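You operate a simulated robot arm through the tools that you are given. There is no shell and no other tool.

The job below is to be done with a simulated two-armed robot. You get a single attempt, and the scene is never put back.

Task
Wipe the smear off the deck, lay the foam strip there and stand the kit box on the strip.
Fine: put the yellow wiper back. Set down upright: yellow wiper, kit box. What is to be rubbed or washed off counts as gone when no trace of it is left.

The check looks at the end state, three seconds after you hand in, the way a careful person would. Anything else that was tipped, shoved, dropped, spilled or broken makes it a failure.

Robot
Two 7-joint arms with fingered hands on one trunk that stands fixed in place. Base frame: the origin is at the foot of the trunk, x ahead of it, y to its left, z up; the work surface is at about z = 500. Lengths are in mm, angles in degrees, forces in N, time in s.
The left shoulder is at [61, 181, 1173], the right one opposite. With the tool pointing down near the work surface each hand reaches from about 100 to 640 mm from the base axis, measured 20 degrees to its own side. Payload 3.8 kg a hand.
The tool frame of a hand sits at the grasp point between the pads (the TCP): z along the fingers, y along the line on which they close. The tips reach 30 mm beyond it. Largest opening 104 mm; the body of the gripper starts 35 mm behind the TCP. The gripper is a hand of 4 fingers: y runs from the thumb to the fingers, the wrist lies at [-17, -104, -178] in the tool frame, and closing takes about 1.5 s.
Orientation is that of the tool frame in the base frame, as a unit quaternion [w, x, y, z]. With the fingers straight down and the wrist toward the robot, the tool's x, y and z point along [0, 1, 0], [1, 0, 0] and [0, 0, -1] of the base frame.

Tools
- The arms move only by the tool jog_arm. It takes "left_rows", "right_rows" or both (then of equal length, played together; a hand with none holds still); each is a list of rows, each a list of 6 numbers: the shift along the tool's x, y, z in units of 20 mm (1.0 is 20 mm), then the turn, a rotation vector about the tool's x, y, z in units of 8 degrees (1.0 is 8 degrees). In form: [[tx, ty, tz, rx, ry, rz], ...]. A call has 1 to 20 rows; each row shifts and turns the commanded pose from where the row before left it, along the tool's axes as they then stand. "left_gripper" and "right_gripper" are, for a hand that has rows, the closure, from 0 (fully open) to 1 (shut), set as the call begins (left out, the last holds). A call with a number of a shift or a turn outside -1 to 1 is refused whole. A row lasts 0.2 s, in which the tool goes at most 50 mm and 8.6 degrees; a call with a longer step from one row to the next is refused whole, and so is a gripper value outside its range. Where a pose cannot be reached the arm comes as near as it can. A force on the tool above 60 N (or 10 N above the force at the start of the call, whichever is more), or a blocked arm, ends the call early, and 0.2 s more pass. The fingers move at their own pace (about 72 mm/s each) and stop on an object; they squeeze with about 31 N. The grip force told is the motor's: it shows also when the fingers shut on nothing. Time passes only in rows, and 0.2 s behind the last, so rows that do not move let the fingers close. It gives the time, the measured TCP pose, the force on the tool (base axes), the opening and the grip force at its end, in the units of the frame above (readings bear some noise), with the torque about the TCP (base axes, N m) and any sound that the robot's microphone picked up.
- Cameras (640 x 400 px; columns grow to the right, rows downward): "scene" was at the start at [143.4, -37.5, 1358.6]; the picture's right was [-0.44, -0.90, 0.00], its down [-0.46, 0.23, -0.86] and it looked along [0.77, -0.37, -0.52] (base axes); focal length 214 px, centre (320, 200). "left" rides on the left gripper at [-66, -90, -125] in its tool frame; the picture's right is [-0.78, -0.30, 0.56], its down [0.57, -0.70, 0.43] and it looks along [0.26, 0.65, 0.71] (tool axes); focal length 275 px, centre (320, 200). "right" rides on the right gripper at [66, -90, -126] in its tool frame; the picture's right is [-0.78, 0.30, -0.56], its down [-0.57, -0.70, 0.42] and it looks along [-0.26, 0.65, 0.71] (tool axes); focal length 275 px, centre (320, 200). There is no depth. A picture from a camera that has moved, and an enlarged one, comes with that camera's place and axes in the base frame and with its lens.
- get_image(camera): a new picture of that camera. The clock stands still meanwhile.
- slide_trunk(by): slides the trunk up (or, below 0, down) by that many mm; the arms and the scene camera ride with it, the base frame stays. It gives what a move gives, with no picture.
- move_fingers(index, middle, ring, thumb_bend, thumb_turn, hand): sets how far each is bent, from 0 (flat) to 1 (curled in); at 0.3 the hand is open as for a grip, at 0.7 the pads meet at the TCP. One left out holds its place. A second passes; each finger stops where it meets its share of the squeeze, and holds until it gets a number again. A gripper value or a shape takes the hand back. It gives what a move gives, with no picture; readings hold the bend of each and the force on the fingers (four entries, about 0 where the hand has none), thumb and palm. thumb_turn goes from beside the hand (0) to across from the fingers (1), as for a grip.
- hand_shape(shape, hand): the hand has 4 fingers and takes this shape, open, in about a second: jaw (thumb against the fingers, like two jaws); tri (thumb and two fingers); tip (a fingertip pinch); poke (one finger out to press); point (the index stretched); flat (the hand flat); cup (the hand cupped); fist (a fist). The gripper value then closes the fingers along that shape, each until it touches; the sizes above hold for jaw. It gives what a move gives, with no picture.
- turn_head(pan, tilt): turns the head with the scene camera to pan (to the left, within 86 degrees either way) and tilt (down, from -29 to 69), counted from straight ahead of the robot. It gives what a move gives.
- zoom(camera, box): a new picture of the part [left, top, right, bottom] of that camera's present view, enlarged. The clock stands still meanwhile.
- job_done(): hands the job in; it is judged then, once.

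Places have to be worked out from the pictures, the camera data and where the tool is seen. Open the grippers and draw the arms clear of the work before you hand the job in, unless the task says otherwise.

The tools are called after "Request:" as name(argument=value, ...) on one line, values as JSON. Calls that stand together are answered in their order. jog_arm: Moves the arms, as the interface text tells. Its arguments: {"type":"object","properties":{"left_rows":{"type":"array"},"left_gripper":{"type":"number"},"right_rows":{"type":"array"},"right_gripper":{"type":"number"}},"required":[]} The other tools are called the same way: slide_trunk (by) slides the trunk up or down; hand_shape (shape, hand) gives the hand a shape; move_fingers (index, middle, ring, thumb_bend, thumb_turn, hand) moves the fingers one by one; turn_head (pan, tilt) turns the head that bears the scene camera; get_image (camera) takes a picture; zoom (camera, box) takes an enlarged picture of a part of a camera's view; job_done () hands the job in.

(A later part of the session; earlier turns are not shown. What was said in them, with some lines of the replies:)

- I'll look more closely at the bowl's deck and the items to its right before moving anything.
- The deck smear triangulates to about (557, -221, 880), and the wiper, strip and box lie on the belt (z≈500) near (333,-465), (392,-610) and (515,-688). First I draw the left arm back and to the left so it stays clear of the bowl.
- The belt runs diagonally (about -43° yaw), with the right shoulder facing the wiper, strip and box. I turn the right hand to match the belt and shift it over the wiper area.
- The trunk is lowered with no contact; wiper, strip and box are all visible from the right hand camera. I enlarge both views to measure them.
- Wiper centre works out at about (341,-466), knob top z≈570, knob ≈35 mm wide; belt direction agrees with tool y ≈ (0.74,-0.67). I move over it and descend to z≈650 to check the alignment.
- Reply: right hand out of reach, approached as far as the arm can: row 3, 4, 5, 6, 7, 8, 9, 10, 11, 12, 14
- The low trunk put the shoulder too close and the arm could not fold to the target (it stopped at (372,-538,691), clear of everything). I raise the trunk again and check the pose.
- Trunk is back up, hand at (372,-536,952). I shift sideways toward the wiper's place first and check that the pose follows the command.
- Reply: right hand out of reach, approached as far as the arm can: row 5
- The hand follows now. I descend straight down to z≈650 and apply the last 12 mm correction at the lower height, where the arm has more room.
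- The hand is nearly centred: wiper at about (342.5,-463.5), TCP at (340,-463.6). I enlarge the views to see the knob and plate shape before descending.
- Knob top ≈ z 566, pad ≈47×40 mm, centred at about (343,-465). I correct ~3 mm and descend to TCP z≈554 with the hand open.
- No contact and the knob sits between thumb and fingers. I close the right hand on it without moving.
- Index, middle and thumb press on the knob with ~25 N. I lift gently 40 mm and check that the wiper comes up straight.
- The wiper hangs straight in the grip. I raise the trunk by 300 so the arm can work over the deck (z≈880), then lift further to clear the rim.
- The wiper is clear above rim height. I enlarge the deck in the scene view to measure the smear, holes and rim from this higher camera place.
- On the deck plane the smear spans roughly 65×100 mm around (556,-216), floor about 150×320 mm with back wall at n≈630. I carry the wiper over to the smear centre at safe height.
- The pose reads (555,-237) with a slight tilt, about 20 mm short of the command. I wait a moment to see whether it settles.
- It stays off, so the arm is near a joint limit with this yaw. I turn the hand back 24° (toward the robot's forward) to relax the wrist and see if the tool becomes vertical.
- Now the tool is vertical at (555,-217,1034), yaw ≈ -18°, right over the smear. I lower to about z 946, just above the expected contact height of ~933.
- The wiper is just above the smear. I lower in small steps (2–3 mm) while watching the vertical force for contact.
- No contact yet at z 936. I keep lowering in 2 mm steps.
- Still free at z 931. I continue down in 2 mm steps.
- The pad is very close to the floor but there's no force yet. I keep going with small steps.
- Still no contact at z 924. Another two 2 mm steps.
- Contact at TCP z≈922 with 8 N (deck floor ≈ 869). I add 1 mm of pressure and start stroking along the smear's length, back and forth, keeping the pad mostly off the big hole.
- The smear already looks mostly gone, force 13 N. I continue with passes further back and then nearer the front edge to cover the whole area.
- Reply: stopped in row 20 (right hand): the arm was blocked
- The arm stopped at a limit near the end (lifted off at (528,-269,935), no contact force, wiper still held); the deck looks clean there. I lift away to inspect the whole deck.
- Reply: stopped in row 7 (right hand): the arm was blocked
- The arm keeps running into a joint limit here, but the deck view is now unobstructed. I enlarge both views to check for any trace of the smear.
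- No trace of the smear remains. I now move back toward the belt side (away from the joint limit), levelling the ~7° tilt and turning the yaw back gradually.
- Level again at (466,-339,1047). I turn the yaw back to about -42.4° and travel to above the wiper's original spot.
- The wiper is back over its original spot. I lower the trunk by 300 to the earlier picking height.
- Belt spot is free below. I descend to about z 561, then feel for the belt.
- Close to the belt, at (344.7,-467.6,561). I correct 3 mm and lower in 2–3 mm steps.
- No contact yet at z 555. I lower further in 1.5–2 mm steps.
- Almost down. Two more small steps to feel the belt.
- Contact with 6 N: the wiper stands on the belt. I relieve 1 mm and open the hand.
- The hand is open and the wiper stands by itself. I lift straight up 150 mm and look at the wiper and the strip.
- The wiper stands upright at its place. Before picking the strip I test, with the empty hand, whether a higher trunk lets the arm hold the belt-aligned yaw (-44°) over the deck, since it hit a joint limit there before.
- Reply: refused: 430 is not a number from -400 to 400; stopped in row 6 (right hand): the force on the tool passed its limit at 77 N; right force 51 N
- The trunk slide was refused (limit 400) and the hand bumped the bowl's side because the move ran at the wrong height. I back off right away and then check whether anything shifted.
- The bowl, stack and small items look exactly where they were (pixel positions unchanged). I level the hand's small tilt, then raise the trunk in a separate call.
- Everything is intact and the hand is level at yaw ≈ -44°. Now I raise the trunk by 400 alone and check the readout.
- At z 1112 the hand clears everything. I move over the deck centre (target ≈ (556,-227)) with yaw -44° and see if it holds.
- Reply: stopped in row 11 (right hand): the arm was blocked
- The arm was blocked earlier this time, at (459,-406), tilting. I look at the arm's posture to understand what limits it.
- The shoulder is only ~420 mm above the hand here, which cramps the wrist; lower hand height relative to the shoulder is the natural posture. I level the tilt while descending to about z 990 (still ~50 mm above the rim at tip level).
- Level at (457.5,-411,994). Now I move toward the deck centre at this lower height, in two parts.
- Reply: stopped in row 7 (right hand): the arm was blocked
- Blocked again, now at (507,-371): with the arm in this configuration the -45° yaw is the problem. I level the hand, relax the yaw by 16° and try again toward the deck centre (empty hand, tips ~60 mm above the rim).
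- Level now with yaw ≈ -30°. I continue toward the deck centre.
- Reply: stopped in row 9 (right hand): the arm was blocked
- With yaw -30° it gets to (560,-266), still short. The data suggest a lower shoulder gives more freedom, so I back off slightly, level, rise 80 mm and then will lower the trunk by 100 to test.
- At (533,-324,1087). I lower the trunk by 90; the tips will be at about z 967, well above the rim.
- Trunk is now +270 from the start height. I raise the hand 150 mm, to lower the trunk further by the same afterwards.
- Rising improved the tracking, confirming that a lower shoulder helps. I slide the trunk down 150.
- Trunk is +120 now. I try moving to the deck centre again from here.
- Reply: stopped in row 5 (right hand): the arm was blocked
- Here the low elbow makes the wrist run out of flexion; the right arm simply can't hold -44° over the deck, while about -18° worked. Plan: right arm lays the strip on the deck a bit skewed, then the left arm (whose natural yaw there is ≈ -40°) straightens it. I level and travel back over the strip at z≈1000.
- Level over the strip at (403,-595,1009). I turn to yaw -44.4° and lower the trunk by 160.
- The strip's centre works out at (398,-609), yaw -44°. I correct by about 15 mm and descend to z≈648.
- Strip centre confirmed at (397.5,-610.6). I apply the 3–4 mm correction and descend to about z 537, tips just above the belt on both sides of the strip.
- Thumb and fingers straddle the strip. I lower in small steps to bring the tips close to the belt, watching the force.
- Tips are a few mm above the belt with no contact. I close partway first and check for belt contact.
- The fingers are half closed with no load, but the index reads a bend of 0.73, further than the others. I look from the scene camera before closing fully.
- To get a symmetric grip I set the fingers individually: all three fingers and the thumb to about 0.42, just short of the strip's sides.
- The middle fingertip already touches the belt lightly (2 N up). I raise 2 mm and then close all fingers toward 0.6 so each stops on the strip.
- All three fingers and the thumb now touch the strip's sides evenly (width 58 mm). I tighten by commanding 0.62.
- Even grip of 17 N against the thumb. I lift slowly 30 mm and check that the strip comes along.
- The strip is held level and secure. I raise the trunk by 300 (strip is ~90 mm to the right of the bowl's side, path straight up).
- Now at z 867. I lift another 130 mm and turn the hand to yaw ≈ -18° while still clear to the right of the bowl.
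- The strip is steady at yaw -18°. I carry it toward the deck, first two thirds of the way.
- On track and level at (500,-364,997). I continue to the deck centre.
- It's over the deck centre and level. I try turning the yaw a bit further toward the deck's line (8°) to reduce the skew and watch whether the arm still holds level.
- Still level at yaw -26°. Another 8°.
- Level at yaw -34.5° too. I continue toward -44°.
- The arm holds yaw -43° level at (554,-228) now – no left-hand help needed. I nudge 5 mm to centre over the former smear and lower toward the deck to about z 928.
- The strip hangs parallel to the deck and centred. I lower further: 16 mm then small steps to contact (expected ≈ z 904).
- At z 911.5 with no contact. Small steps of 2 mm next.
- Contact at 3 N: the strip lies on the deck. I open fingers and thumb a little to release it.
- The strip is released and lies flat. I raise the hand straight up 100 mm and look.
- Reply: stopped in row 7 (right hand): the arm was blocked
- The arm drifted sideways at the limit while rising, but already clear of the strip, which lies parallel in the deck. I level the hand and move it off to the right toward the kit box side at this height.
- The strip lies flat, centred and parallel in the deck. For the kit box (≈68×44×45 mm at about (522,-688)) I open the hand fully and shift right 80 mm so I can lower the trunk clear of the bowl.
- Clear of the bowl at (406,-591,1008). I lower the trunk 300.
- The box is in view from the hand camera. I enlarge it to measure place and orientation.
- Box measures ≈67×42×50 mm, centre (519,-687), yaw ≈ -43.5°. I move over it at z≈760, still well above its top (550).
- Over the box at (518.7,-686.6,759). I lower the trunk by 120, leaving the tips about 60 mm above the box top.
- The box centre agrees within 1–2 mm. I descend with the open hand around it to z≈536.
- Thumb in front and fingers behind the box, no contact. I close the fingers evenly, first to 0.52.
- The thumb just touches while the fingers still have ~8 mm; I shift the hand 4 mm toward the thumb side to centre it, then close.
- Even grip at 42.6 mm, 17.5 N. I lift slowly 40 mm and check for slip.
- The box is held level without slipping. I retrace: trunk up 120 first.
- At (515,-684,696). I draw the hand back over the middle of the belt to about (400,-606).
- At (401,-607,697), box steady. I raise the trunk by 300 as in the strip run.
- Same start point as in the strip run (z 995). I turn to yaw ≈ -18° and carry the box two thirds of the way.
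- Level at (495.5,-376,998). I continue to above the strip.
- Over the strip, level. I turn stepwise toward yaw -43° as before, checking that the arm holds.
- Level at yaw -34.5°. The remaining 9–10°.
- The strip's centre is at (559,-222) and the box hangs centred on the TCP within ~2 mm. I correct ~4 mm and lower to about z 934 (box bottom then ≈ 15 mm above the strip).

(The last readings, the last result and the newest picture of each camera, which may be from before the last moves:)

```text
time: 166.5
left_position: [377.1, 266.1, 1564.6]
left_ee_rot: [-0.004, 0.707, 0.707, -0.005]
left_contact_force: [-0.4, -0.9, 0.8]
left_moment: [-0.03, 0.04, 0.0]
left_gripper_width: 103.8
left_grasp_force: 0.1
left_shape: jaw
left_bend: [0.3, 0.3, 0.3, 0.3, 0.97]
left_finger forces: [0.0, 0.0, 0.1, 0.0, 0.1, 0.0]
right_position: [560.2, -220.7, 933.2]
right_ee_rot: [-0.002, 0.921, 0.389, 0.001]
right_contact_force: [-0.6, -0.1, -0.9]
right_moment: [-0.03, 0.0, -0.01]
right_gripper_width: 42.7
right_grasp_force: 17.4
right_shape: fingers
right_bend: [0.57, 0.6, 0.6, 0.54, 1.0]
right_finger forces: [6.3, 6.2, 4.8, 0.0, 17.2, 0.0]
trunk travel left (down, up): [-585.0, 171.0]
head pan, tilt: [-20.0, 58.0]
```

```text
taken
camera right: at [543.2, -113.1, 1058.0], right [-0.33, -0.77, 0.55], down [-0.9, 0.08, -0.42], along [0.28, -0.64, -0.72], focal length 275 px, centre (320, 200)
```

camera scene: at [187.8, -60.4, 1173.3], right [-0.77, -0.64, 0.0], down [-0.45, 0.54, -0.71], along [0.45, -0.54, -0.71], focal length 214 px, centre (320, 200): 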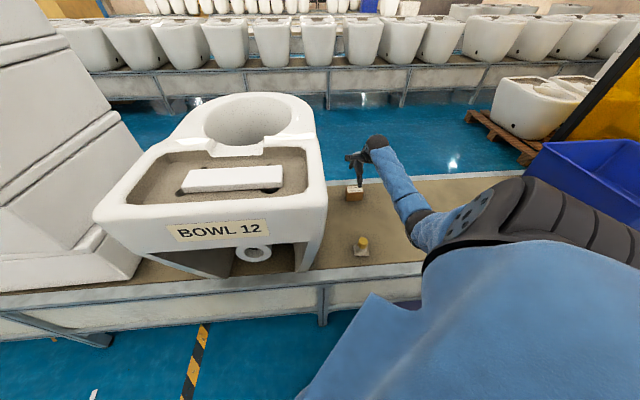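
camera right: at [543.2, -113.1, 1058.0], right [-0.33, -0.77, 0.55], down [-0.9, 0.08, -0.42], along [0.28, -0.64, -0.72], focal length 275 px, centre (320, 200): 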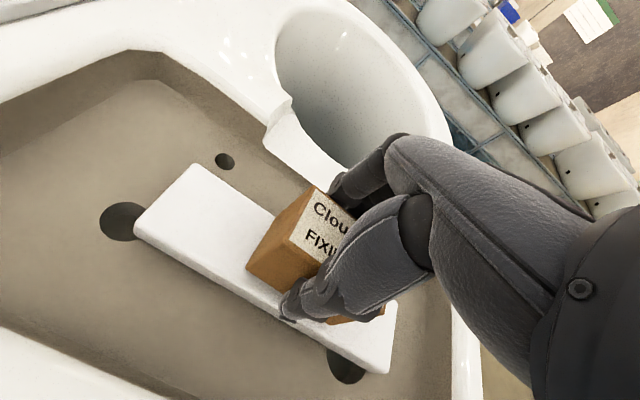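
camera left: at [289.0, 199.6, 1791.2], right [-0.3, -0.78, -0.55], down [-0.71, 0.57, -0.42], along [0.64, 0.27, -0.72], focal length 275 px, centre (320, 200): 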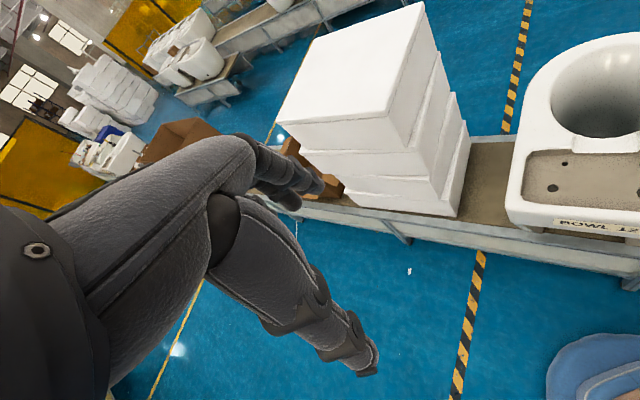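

Box is lined up over the strip's middle. I lower 8 mm, then by 2 mm steps to contact.

Request:
jog_arm(right_rows=[[0, 0, 0.2, 0, 0, 0], [0, 0, 0.2, 0, 0, 0], [0, 0, 0.1, 0, 0, 0], [0, 0, 0, 0, 0, 0]])

```text
time: 167.5
left_position: [375.1, 267.5, 1565.0]
left_ee_rot: [-0.003, 0.707, 0.707, -0.004]
left_contact_force: [-0.8, 0.0, 0.8]
left_moment: [-0.01, 0.01, -0.05]
left_gripper_width: 103.7
left_grasp_force: 0.0
left_shape: jaw
left_bend: [0.3, 0.3, 0.3, 0.3, 0.97]
left_finger forces: [0.0, 0.0, 0.1, 0.0, 0.0, 0.0]
right_position: [560.6, -221.3, 925.4]
right_ee_rot: [-0.001, 0.921, 0.389, 0.002]
right_contact_force: [-0.4, -0.2, 9.2]
right_moment: [-0.22, -0.04, -0.01]
right_gripper_width: 42.7
right_grasp_force: 19.6
right_shape: fingers
right_bend: [0.58, 0.6, 0.6, 0.55, 1.0]
right_finger forces: [6.8, 6.8, 5.6, 0.1, 19.0, 0.0]
trunk travel left (down, up): [-585.0, 171.0]
head pan, tilt: [-20.0, 58.0]
```

Contact with the strip at z 925 (9 N). I ease up 1.5 mm so the box just rests, then release.

Request:
jog_arm(right_rows=[[0, 0, -0.07, 0, 0, 0], [0, 0, 0, 0, 0, 0]])

Request:
zoom(camera="right", box=[200, 150, 420, 380])

```text
time: 168.1
left_position: [376.6, 266.8, 1565.1]
left_ee_rot: [-0.003, 0.707, 0.707, -0.005]
left_contact_force: [-0.2, 0.0, -0.1]
left_moment: [-0.02, -0.01, -0.01]
left_gripper_width: 103.8
left_grasp_force: 0.0
left_shape: jaw
left_bend: [0.3, 0.3, 0.3, 0.3, 0.97]
left_finger forces: [0.0, 0.1, 0.0, 0.1, 0.1, 0.0]
right_position: [558.8, -222.3, 926.5]
right_ee_rot: [-0.001, 0.921, 0.389, 0.002]
right_contact_force: [3.1, -1.5, 8.6]
right_moment: [-0.23, -0.15, 0.05]
right_gripper_width: 42.9
right_grasp_force: 19.8
right_shape: fingers
right_bend: [0.58, 0.6, 0.6, 0.55, 1.0]
right_finger forces: [7.6, 7.4, 6.1, 0.0, 18.5, 0.1]
trunk travel left (down, up): [-585.0, 171.0]
head pan, tilt: [-20.0, 58.0]
```

```text
1.74 times, centred on (310, 265) of right
camera zoom: at [542.9, -113.3, 1049.7], right [-0.33, -0.76, 0.55], down [-0.9, 0.08, -0.43], along [0.28, -0.64, -0.72], focal length 479 px, centre (337, 87)
```

zoom: 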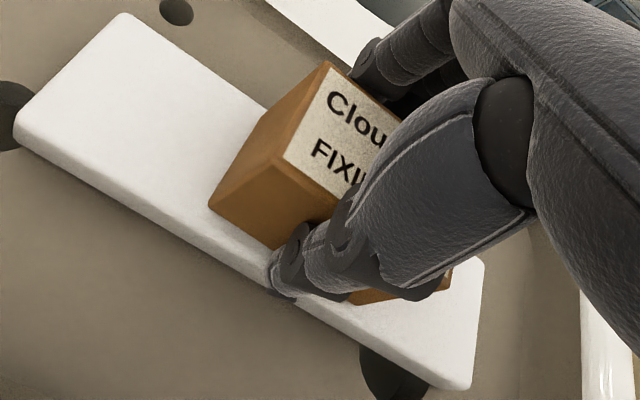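

The box sits square on the strip. I ease another 1.5 mm and then open the fingers.

Request:
jog_arm(right_rows=[[0, 0, -0.07, 0, 0, 0], [0, 0, 0, 0, 0, 0]])

```text
time: 168.7
left_position: [377.5, 267.6, 1566.0]
left_ee_rot: [-0.003, 0.707, 0.707, -0.005]
left_contact_force: [-0.4, -0.2, -0.8]
left_moment: [0.01, 0.0, -0.02]
left_gripper_width: 103.8
left_grasp_force: 0.1
left_shape: jaw
left_bend: [0.3, 0.3, 0.3, 0.3, 0.97]
left_finger forces: [0.1, 0.1, 0.1, 0.1, 0.1, 0.1]
right_position: [559.2, -222.6, 926.0]
right_ee_rot: [-0.001, 0.921, 0.389, 0.0]
right_contact_force: [1.1, 0.7, 5.8]
right_moment: [-0.09, -0.1, 0.02]
right_gripper_width: 42.8
right_grasp_force: 18.2
right_shape: fingers
right_bend: [0.58, 0.6, 0.6, 0.55, 1.0]
right_finger forces: [6.7, 6.3, 5.5, 0.0, 18.6, 0.1]
trunk travel left (down, up): [-585.0, 171.0]
head pan, tilt: [-20.0, 58.0]
```

Down to 6 N. One more millimetre, then I open fingers and thumb to 0.45.

Request:
jog_arm(right_rows=[[0, 0, -0.05, 0, 0, 0], [0, 0, 0, 0, 0, 0]])

Request:
move_fingers(hand="right", index=0.45, middle=0.45, ring=0.45, thumb_bend=0.42)

Request:
get_image(camera="right")

```text
time: 169.3
left_position: [375.8, 266.8, 1565.3]
left_ee_rot: [-0.004, 0.707, 0.707, -0.004]
left_contact_force: [0.2, -0.8, 0.7]
left_moment: [-0.03, -0.01, -0.01]
left_gripper_width: 103.7
left_grasp_force: 0.0
left_shape: jaw
left_bend: [0.3, 0.3, 0.3, 0.3, 0.97]
left_finger forces: [0.0, 0.0, 0.0, 0.0, 0.0, 0.0]
right_position: [558.3, -222.5, 927.2]
right_ee_rot: [-0.001, 0.922, 0.388, -0.001]
right_contact_force: [-0.2, -0.4, 0.1]
right_moment: [0.01, -0.05, 0.02]
right_gripper_width: 42.5
right_grasp_force: 17.6
right_shape: fingers
right_bend: [0.58, 0.6, 0.6, 0.55, 1.0]
right_finger forces: [6.5, 5.9, 4.9, 0.1, 17.8, 0.0]
trunk travel left (down, up): [-585.0, 171.0]
head pan, tilt: [-20.0, 58.0]
```

```text
time: 170.3
left_position: [376.9, 266.4, 1565.0]
left_ee_rot: [-0.004, 0.707, 0.707, -0.004]
left_contact_force: [-0.1, 0.7, 0.1]
left_moment: [-0.01, 0.01, 0.0]
left_gripper_width: 103.7
left_grasp_force: 0.1
left_shape: jaw
left_bend: [0.3, 0.3, 0.3, 0.3, 0.97]
left_finger forces: [0.0, 0.1, 0.0, 0.0, 0.0, 0.0]
right_position: [560.4, -222.1, 927.4]
right_ee_rot: [-0.001, 0.922, 0.388, 0.001]
right_contact_force: [0.1, 0.2, 0.3]
right_moment: [0.02, 0.0, 0.02]
right_gripper_width: 69.9
right_grasp_force: 0.1
right_shape: fingers
right_bend: [0.45, 0.45, 0.45, 0.42, 0.99]
right_finger forces: [0.0, 0.0, 0.1, 0.1, 0.1, 0.0]
trunk travel left (down, up): [-585.0, 171.0]
head pan, tilt: [-20.0, 58.0]
```

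```text
taken
camera right: at [543.4, -114.7, 1051.4], right [-0.33, -0.76, 0.56], down [-0.9, 0.08, -0.42], along [0.28, -0.64, -0.72], focal length 275 px, centre (320, 200)
```

right: 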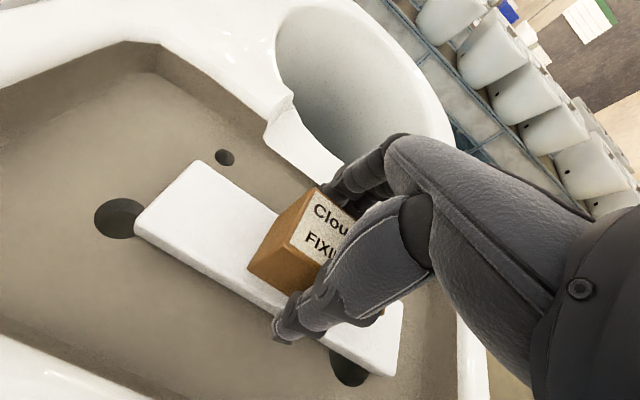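

The box stands free on the strip. I open the hand fully for more clearance; then I'll rise with the trunk rather than the arm, since the arm drifted sideways when rising here before.

Request:
jog_arm(right_rows=[[0, 0, 0, 0, 0, 0], [0, 0, 0, 0, 0, 0], [0, 0, 0, 0, 0, 0], [0, 0, 0, 0, 0, 0]], right_gripper=0)

Request:
get_image(camera="right")

```text
time: 171.3
left_position: [377.1, 266.1, 1564.8]
left_ee_rot: [-0.005, 0.707, 0.708, -0.005]
left_contact_force: [0.1, -0.4, 0.2]
left_moment: [0.03, 0.0, -0.02]
left_gripper_width: 103.7
left_grasp_force: 0.1
left_shape: jaw
left_bend: [0.3, 0.3, 0.3, 0.3, 0.97]
left_finger forces: [0.0, 0.1, 0.1, 0.0, 0.0, 0.0]
right_position: [559.2, -223.2, 927.3]
right_ee_rot: [0.0, 0.921, 0.389, -0.001]
right_contact_force: [0.3, -0.5, -0.4]
right_moment: [0.02, -0.01, -0.02]
right_gripper_width: 103.7
right_grasp_force: 0.1
right_shape: jaw
right_bend: [0.3, 0.3, 0.3, 0.3, 0.97]
right_finger forces: [0.0, 0.0, 0.0, 0.1, 0.1, 0.1]
trunk travel left (down, up): [-585.0, 171.0]
head pan, tilt: [-20.0, 58.0]
```

```text
taken
camera right: at [543.4, -114.6, 1051.4], right [-0.33, -0.76, 0.56], down [-0.9, 0.08, -0.42], along [0.28, -0.64, -0.72], focal length 275 px, centre (320, 200)
```

right: 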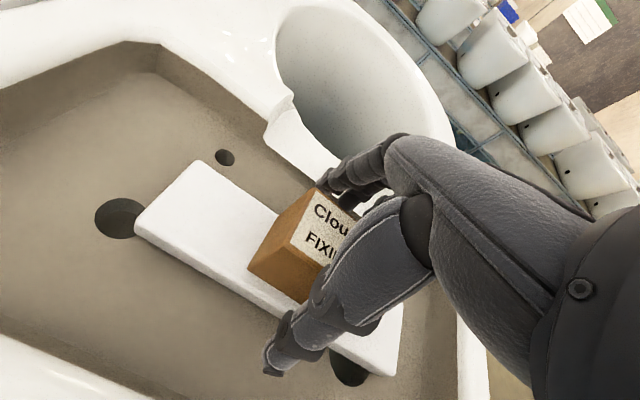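

Hand is fully open with the box between, no contact. I raise the trunk by 20 first to check that the hand goes straight up.

Request:
slide_trunk(by=20)

```text
time: 171.9
left_position: [378.6, 266.6, 1585.0]
left_ee_rot: [-0.005, 0.707, 0.707, -0.005]
left_contact_force: [0.1, 0.4, -0.3]
left_moment: [0.03, 0.0, 0.0]
left_gripper_width: 103.9
left_grasp_force: 0.1
left_shape: jaw
left_bend: [0.3, 0.3, 0.3, 0.3, 0.97]
left_finger forces: [0.1, 0.0, 0.0, 0.0, 0.1, 0.0]
right_position: [560.0, -241.1, 946.2]
right_ee_rot: [0.01, 0.923, 0.384, -0.005]
right_contact_force: [-0.2, -0.2, -0.7]
right_moment: [-0.01, 0.01, -0.02]
right_gripper_width: 103.5
right_grasp_force: 0.0
right_shape: jaw
right_bend: [0.3, 0.3, 0.3, 0.3, 0.97]
right_finger forces: [0.1, 0.0, 0.1, 0.1, 0.1, 0.0]
trunk travel left (down, up): [-605.0, 151.0]
head pan, tilt: [-20.0, 58.0]
```

The hand shifted 18 mm sideways with that slide (still clear of the box by ~17 mm), so the arm is at its limit at this yaw. I relax the yaw by 8° in place, which should free the arm and re-centre it around the box.

Request:
jog_arm(right_rows=[[0, 0, 0, 0, 0, -0.5], [0, 0, 0, 0, 0, -0.5], [0, 0, 0, 0, 0, 0]])

Request:
get_image(camera="right")

```text
time: 172.8
left_position: [376.2, 266.9, 1585.1]
left_ee_rot: [-0.005, 0.707, 0.707, -0.005]
left_contact_force: [-0.6, -0.5, 0.2]
left_moment: [0.0, 0.01, 0.03]
left_gripper_width: 103.6
left_grasp_force: 0.1
left_shape: jaw
left_bend: [0.3, 0.3, 0.3, 0.3, 0.97]
left_finger forces: [0.0, 0.1, 0.1, 0.0, 0.1, 0.0]
right_position: [567.9, -231.0, 955.9]
right_ee_rot: [0.007, 0.893, 0.45, 0.006]
right_contact_force: [0.7, -0.6, 0.0]
right_moment: [-0.02, 0.01, 0.01]
right_gripper_width: 103.5
right_grasp_force: 0.1
right_shape: jaw
right_bend: [0.3, 0.3, 0.3, 0.3, 0.97]
right_finger forces: [0.0, 0.0, 0.0, 0.0, 0.0, 0.1]
trunk travel left (down, up): [-605.0, 151.0]
head pan, tilt: [-20.0, 58.0]
```

```text
taken
camera right: at [534.7, -125.5, 1078.8], right [-0.23, -0.8, 0.56], down [-0.9, -0.05, -0.44], along [0.37, -0.6, -0.7], focal length 275 px, centre (320, 200)
```

right: 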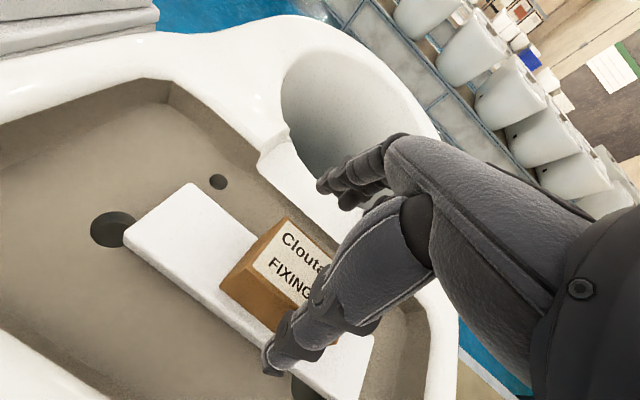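

Now at yaw -36°, offset 13 mm but still no contact (thumb ~14 mm off). I relax the yaw another 8° while rising 10 mm, so the arm can centre itself better.

Request:
jog_arm(right_rows=[[0, 0, -0.25, 0, 0, -0.5], [0, 0, -0.25, 0, 0, -0.5], [0, 0, 0, 0, 0, 0]])

Request:
get_image(camera="right")

```text
time: 173.6
left_position: [377.3, 266.3, 1584.8]
left_ee_rot: [-0.005, 0.707, 0.707, -0.004]
left_contact_force: [-0.2, -0.3, 1.2]
left_moment: [-0.01, 0.0, 0.0]
left_gripper_width: 103.6
left_grasp_force: 0.1
left_shape: jaw
left_bend: [0.3, 0.3, 0.3, 0.3, 0.97]
left_finger forces: [0.0, 0.0, 0.1, 0.0, 0.0, 0.0]
right_position: [564.7, -226.7, 963.1]
right_ee_rot: [0.003, 0.858, 0.513, 0.003]
right_contact_force: [-0.4, 0.6, -0.6]
right_moment: [0.03, -0.01, 0.02]
right_gripper_width: 103.5
right_grasp_force: 0.1
right_shape: jaw
right_bend: [0.3, 0.3, 0.3, 0.3, 0.97]
right_finger forces: [0.0, 0.0, 0.0, 0.1, 0.0, 0.0]
trunk travel left (down, up): [-605.0, 151.0]
head pan, tilt: [-20.0, 58.0]
```

```text
taken
camera right: at [517.0, -126.8, 1085.3], right [-0.11, -0.82, 0.56], down [-0.89, -0.17, -0.43], along [0.45, -0.54, -0.71], focal length 275 px, centre (320, 200)
```

right: 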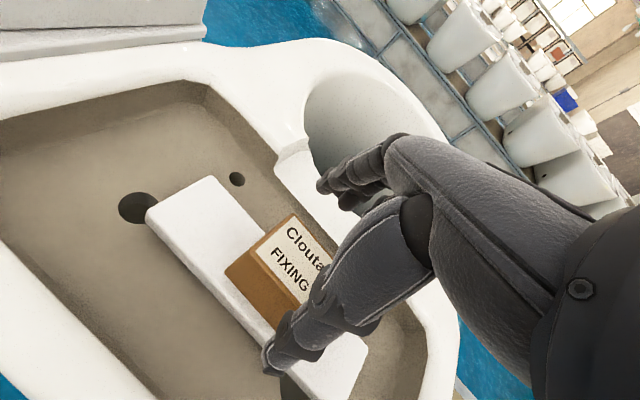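

Better centred (7 mm off) at z 963, no contact. I rise another 25 mm while relaxing yaw a little more.

Request:
jog_arm(right_rows=[[0, 0, -0.4, 0, 0, -0.3], [0, 0, -0.4, 0, 0, -0.3], [0, 0, -0.5, 0, 0, 0], [0, 0, 0, 0, 0, 0]])

Request:
get_image(camera="right")

```text
time: 174.6
left_position: [376.5, 265.4, 1586.3]
left_ee_rot: [-0.004, 0.707, 0.707, -0.004]
left_contact_force: [0.3, 1.2, -0.2]
left_moment: [0.02, 0.02, 0.0]
left_gripper_width: 103.8
left_grasp_force: 0.0
left_shape: jaw
left_bend: [0.3, 0.3, 0.3, 0.3, 0.97]
left_finger forces: [0.1, 0.0, 0.0, 0.1, 0.0, 0.0]
right_position: [561.7, -226.8, 985.5]
right_ee_rot: [0.003, 0.836, 0.548, 0.001]
right_contact_force: [0.1, -0.4, 0.2]
right_moment: [0.0, 0.02, -0.01]
right_gripper_width: 103.5
right_grasp_force: 0.0
right_shape: jaw
right_bend: [0.3, 0.3, 0.3, 0.3, 0.97]
right_finger forces: [0.0, 0.1, 0.0, 0.1, 0.0, 0.0]
trunk travel left (down, up): [-605.0, 151.0]
head pan, tilt: [-20.0, 58.0]
```

```text
taken
camera right: at [506.6, -131.7, 1109.1], right [-0.04, -0.83, 0.56], down [-0.87, -0.25, -0.43], along [0.49, -0.51, -0.71], focal length 275 px, centre (320, 200)
```

right: 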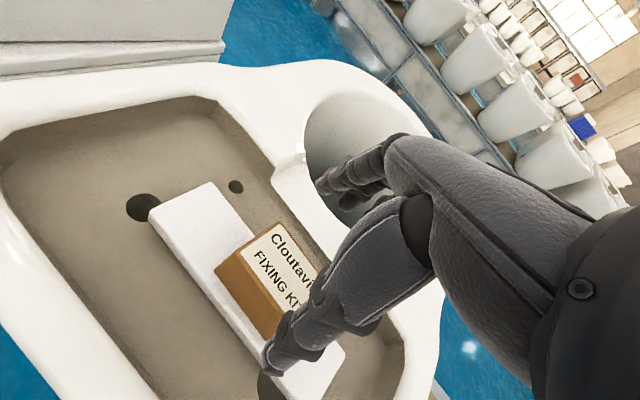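

Tips are now above the box top (939). I rise another 60 mm.

Request:
jog_arm(right_rows=[[0, 0, -0.7, 0, 0, -0.2], [0, 0, -0.8, 0, 0, 0], [0, 0, -0.8, 0, 0, 0], [0, 0, -0.7, 0, 0, 0], [0, 0, 0, 0, 0, 0]])

Request:
get_image(camera="right")

```text
time: 175.8
left_position: [377.4, 266.2, 1584.5]
left_ee_rot: [-0.005, 0.707, 0.707, -0.005]
left_contact_force: [-0.5, -0.1, -0.2]
left_moment: [0.01, -0.01, -0.01]
left_gripper_width: 103.7
left_grasp_force: 0.1
left_shape: jaw
left_bend: [0.3, 0.3, 0.3, 0.3, 0.97]
left_finger forces: [0.1, 0.0, 0.1, 0.0, 0.0, 0.1]
right_position: [560.5, -238.3, 1043.2]
right_ee_rot: [0.009, 0.83, 0.557, -0.007]
right_contact_force: [0.6, -0.4, 0.3]
right_moment: [0.0, 0.02, 0.02]
right_gripper_width: 103.4
right_grasp_force: 0.0
right_shape: jaw
right_bend: [0.3, 0.3, 0.3, 0.3, 0.97]
right_finger forces: [0.0, 0.0, 0.0, 0.0, 0.0, 0.0]
trunk travel left (down, up): [-605.0, 151.0]
head pan, tilt: [-20.0, 58.0]
```

```text
taken
camera right: at [503.5, -141.6, 1164.0], right [-0.02, -0.82, 0.58], down [-0.87, -0.27, -0.42], along [0.5, -0.51, -0.7], focal length 275 px, centre (320, 200)
```

right: 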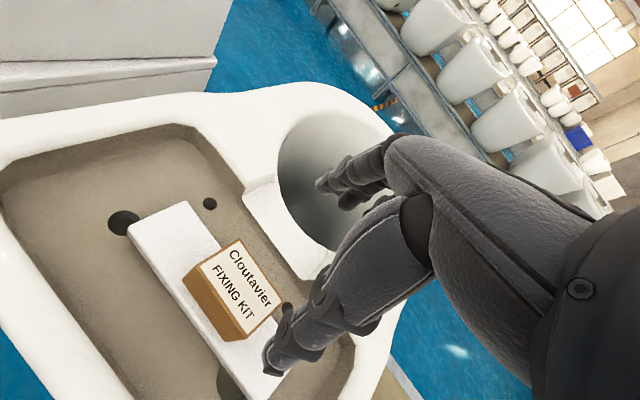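

Hand is well above the box. I move it away to the right of the bowl at this height.

Request:
jog_arm(right_rows=[[-0.8, -0.05, 0, 0.05, 0.15, 0], [-0.955, -0.07, 0, 0, 0, 0], [-0.955, -0.07, 0, 0, 0, 0], [-0.955, -0.07, 0, 0, 0, 0], [-0.955, -0.07, 0, 0, 0, 0], [-0.955, -0.07, 0, 0, 0, 0], [-0.955, -0.07, 0, 0, 0, 0], [-0.955, -0.07, 0, 0, 0, 0], [-0.955, -0.07, 0, 0, 0, 0], [-0.955, -0.07, 0, 0, 0, 0], [-0.955, -0.07, 0, 0, 0, 0], [-0.955, -0.07, 0, 0, 0, 0], [-0.955, -0.07, 0, 0, 0, 0], [-0.955, -0.07, 0, 0, 0, 0], [0, 0, 0, 0, 0, 0]])

Request:
get_image(camera="scene")

Request:
zoom(camera="scene", box=[250, 100, 390, 210])

```text
time: 178.9
left_position: [377.5, 266.3, 1585.6]
left_ee_rot: [-0.004, 0.707, 0.707, -0.006]
left_contact_force: [-0.7, 0.4, 0.0]
left_moment: [0.02, -0.01, -0.05]
left_gripper_width: 103.8
left_grasp_force: 0.0
left_shape: jaw
left_bend: [0.3, 0.3, 0.3, 0.3, 0.97]
left_finger forces: [0.1, 0.1, 0.0, 0.0, 0.0, 0.1]
right_position: [442.3, -461.6, 1036.6]
right_ee_rot: [-0.01, 0.828, 0.561, 0.007]
right_contact_force: [0.4, 0.4, -0.2]
right_moment: [0.03, 0.02, -0.02]
right_gripper_width: 103.9
right_grasp_force: 0.0
right_shape: jaw
right_bend: [0.3, 0.3, 0.3, 0.3, 0.97]
right_finger forces: [0.1, 0.0, 0.0, 0.1, 0.1, 0.0]
trunk travel left (down, up): [-605.0, 151.0]
head pan, tilt: [-20.0, 58.0]
```

```text
taken
camera scene: at [76.8, -21.2, 1602.3], right [-0.34, -0.94, 0.0], down [-0.8, 0.29, -0.53], along [0.5, -0.18, -0.85], focal length 214 px, centre (320, 200)
```

scene: 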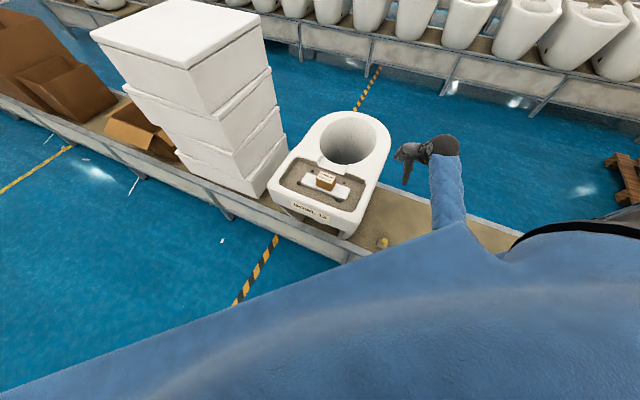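

```text
3.64 times, centred on (320, 155) of scene
camera zoom: at [76.8, -21.2, 1602.3], right [-0.34, -0.94, 0.0], down [-0.8, 0.29, -0.53], along [0.5, -0.18, -0.85], focal length 780 px, centre (320, 364)
```

zoom: 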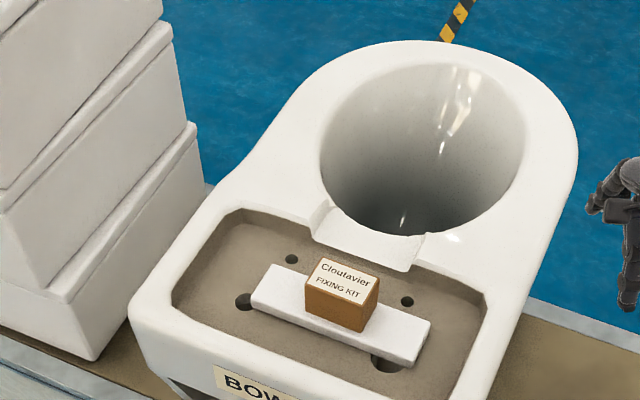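

The strip lies centred in the deck and the kit box stands upright on it. I look at the belt side to verify the wiper and the other loose pieces.

Request:
turn_head(pan=-48, tilt=50)

Request:
get_image(camera="scene")

Request:
get_image(camera="right")

```text
time: 179.9
left_position: [378.0, 265.9, 1584.9]
left_ee_rot: [-0.004, 0.707, 0.707, -0.005]
left_contact_force: [-0.1, -0.5, 0.2]
left_moment: [0.01, -0.01, -0.02]
left_gripper_width: 103.8
left_grasp_force: 0.0
left_shape: jaw
left_bend: [0.3, 0.3, 0.3, 0.3, 0.97]
left_finger forces: [0.0, 0.1, 0.1, 0.0, 0.0, 0.0]
right_position: [442.8, -460.9, 1036.3]
right_ee_rot: [-0.01, 0.828, 0.56, 0.008]
right_contact_force: [1.0, -0.5, 0.2]
right_moment: [0.01, 0.0, -0.01]
right_gripper_width: 103.8
right_grasp_force: 0.0
right_shape: jaw
right_bend: [0.3, 0.3, 0.3, 0.3, 0.97]
right_finger forces: [0.0, 0.0, 0.0, 0.1, 0.0, 0.0]
trunk travel left (down, up): [-605.0, 151.0]
head pan, tilt: [-48.0, 50.0]
```

```text
taken
camera scene: at [63.4, -55.2, 1612.5], right [-0.74, -0.67, 0.0], down [-0.51, 0.57, -0.64], along [0.43, -0.48, -0.77], focal length 214 px, centre (320, 200)
```

scene: 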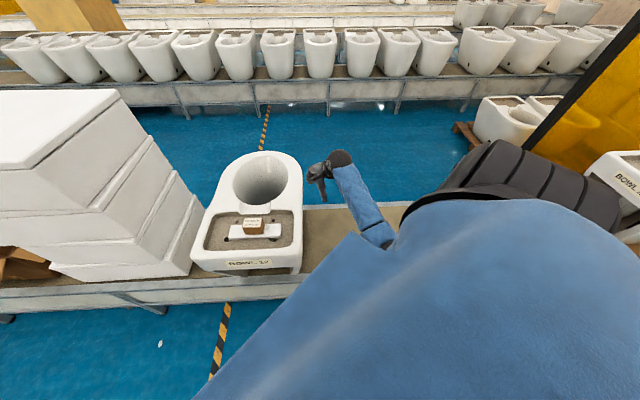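

```text
taken
camera right: at [385.0, -371.5, 1163.3], right [-0.01, -0.84, 0.54], down [-0.86, -0.26, -0.43], along [0.5, -0.47, -0.73], focal length 275 px, centre (320, 200)
```

right: 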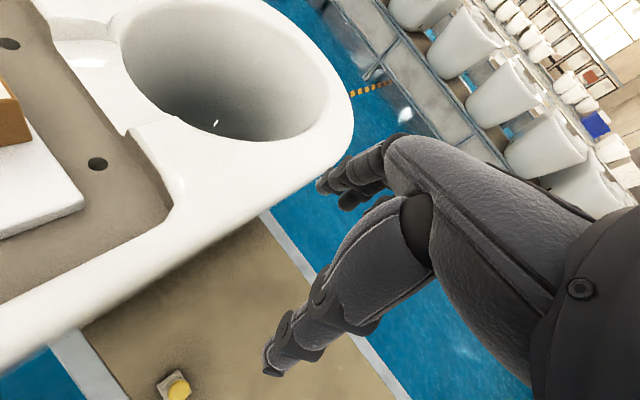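

Wiper stands upright on the belt. I draw the right hand further back, right and up, clear of the bowl and items, then check the belt once more.

Request:
jog_arm(right_rows=[[-0.8, -0.3, -0.5, 0, 0, 0], [-1, -0.4, -0.6, 0, 0, 0], [-1, -0.4, -0.6, 0, 0, 0], [-1, -0.4, -0.6, 0, 0, 0], [-1, -0.4, -0.6, 0, 0, 0], [-0.5, -0.2, -0.3, 0, 0, 0], [0, 0, 0, 0, 0, 0]])

Request:
get_image(camera="right")

Request:
turn_head(pan=-60, tilt=60)

Request:
get_image(camera="scene")

```text
time: 181.5
left_position: [376.6, 267.0, 1585.6]
left_ee_rot: [-0.004, 0.707, 0.707, -0.005]
left_contact_force: [0.1, 0.6, -0.9]
left_moment: [-0.01, 0.0, -0.03]
left_gripper_width: 103.8
left_grasp_force: 0.1
left_shape: jaw
left_bend: [0.3, 0.3, 0.3, 0.3, 0.97]
left_finger forces: [0.1, 0.0, 0.1, 0.1, 0.0, 0.0]
right_position: [365.1, -544.1, 1098.7]
right_ee_rot: [-0.011, 0.828, 0.561, 0.006]
right_contact_force: [0.4, 0.6, -0.9]
right_moment: [-0.02, 0.01, -0.04]
right_gripper_width: 103.9
right_grasp_force: 0.0
right_shape: jaw
right_bend: [0.3, 0.3, 0.3, 0.3, 0.97]
right_finger forces: [0.1, 0.0, 0.0, 0.0, 0.0, 0.0]
trunk travel left (down, up): [-605.0, 151.0]
head pan, tilt: [-48.0, 50.0]
```

```text
taken
camera right: at [307.6, -455.0, 1224.8], right [-0.01, -0.84, 0.54], down [-0.86, -0.26, -0.43], along [0.5, -0.47, -0.73], focal length 275 px, centre (320, 200)
```

right: 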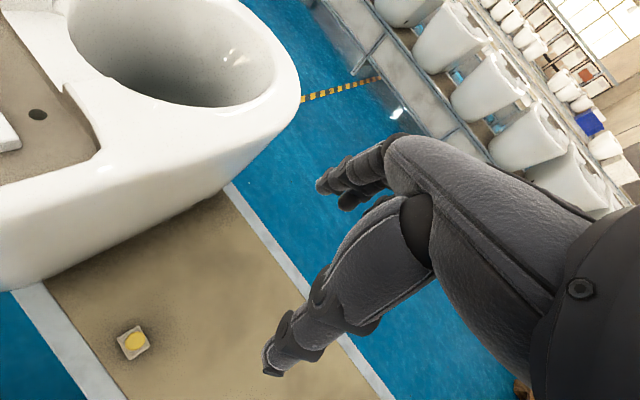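

```text
time: 182.2
left_position: [377.1, 265.6, 1585.0]
left_ee_rot: [-0.004, 0.707, 0.707, -0.005]
left_contact_force: [-0.8, -0.6, 1.0]
left_moment: [0.0, -0.01, 0.01]
left_gripper_width: 103.8
left_grasp_force: 0.0
left_shape: jaw
left_bend: [0.3, 0.3, 0.3, 0.3, 0.97]
left_finger forces: [0.0, 0.0, 0.0, 0.0, 0.0, 0.1]
right_position: [365.9, -545.9, 1098.4]
right_ee_rot: [-0.011, 0.828, 0.561, 0.008]
right_contact_force: [0.8, -0.1, -0.4]
right_moment: [-0.02, 0.02, 0.0]
right_gripper_width: 103.8
right_grasp_force: 0.0
right_shape: jaw
right_bend: [0.3, 0.3, 0.3, 0.3, 0.97]
right_finger forces: [0.1, 0.0, 0.0, 0.1, 0.0, 0.0]
trunk travel left (down, up): [-605.0, 151.0]
head pan, tilt: [-60.0, 60.0]
```

```text
taken
camera scene: at [45.2, -55.9, 1600.0], right [-0.87, -0.5, 0.0], down [-0.43, 0.75, -0.5], along [0.25, -0.43, -0.87], focal length 214 px, centre (320, 200)
```

scene: 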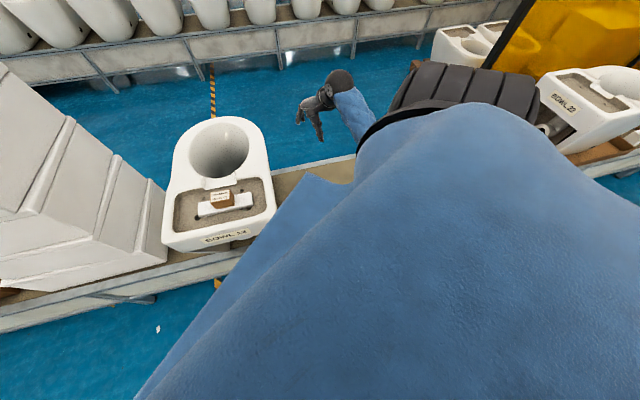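

Wiper upright, box and strip in place. I turn the raised hand to the right to check the loose brown pieces at the belt's right end were not disturbed.

Request:
jog_arm(right_rows=[[0, 0, 0, 0, 0, 0.9], [0, 0, 0, 0, 0, 0.9], [-0.8, 0, 0, 0, 0, 0.9], [-1, 0, 0, 0, 0, 0], [-1, 0, 0, 0, 0, 0], [0, 0, 0, 0, 0, 0]])

Request:
get_image(camera="right")

```text
time: 183.6
left_position: [377.6, 266.2, 1585.6]
left_ee_rot: [-0.004, 0.707, 0.707, -0.004]
left_contact_force: [-0.5, -0.1, 0.4]
left_moment: [-0.02, -0.02, -0.02]
left_gripper_width: 103.7
left_grasp_force: 0.1
left_shape: jaw
left_bend: [0.3, 0.3, 0.3, 0.3, 0.97]
left_finger forces: [0.1, 0.1, 0.1, 0.0, 0.1, 0.0]
right_position: [329.5, -585.5, 1099.0]
right_ee_rot: [-0.012, 0.918, 0.395, 0.005]
right_contact_force: [-0.4, 0.0, -1.1]
right_moment: [0.01, 0.01, 0.04]
right_gripper_width: 103.8
right_grasp_force: 0.0
right_shape: jaw
right_bend: [0.3, 0.3, 0.3, 0.3, 0.97]
right_finger forces: [0.0, 0.0, 0.1, 0.0, 0.1, 0.0]
trunk travel left (down, up): [-605.0, 151.0]
head pan, tilt: [-60.0, 60.0]
```

```text
taken
camera right: at [310.8, -481.3, 1225.0], right [-0.32, -0.78, 0.54], down [-0.9, 0.08, -0.42], along [0.29, -0.62, -0.73], focal length 275 px, centre (320, 200)
```

right: 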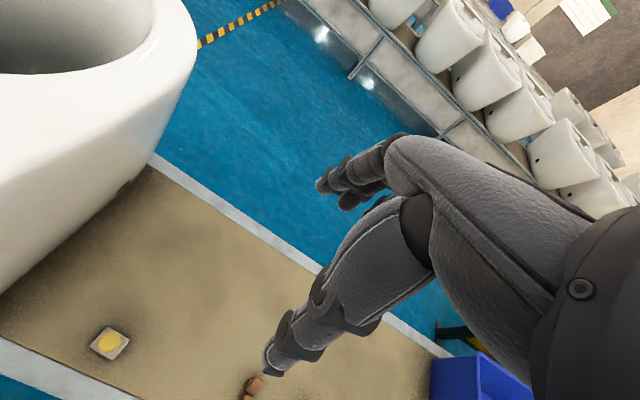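

The brown pieces and the wiper are undisturbed, the deck is clean with strip and upright box in place, both hands are open and clear. I hand the job in.

Request:
job_done()

```text
The job is handed in.
```

The job is handed in. I checked each part by camera before submitting:

- **Smear:** it is wiped off the deck, and no trace showed in the close-up views before I laid the strip.
- **Foam strip:** it lies flat in the deck recess, parallel to the deck and centred on where the smear was.
- **Kit box:** it stands upright on the middle of the strip.
- **Yellow wiper:** it is back upright on the belt, within a few millimetres of where it started.

**Bump against the bowl:** a trunk move was refused and I had already sent the next arm move. The right hand ran into the bowl's side, with a force of 77 N before it stopped. I backed off at once. The bowl, the stacked white boxes and the small items looked unmoved in the pictures before and after.

Both hands are open and clear of the work.
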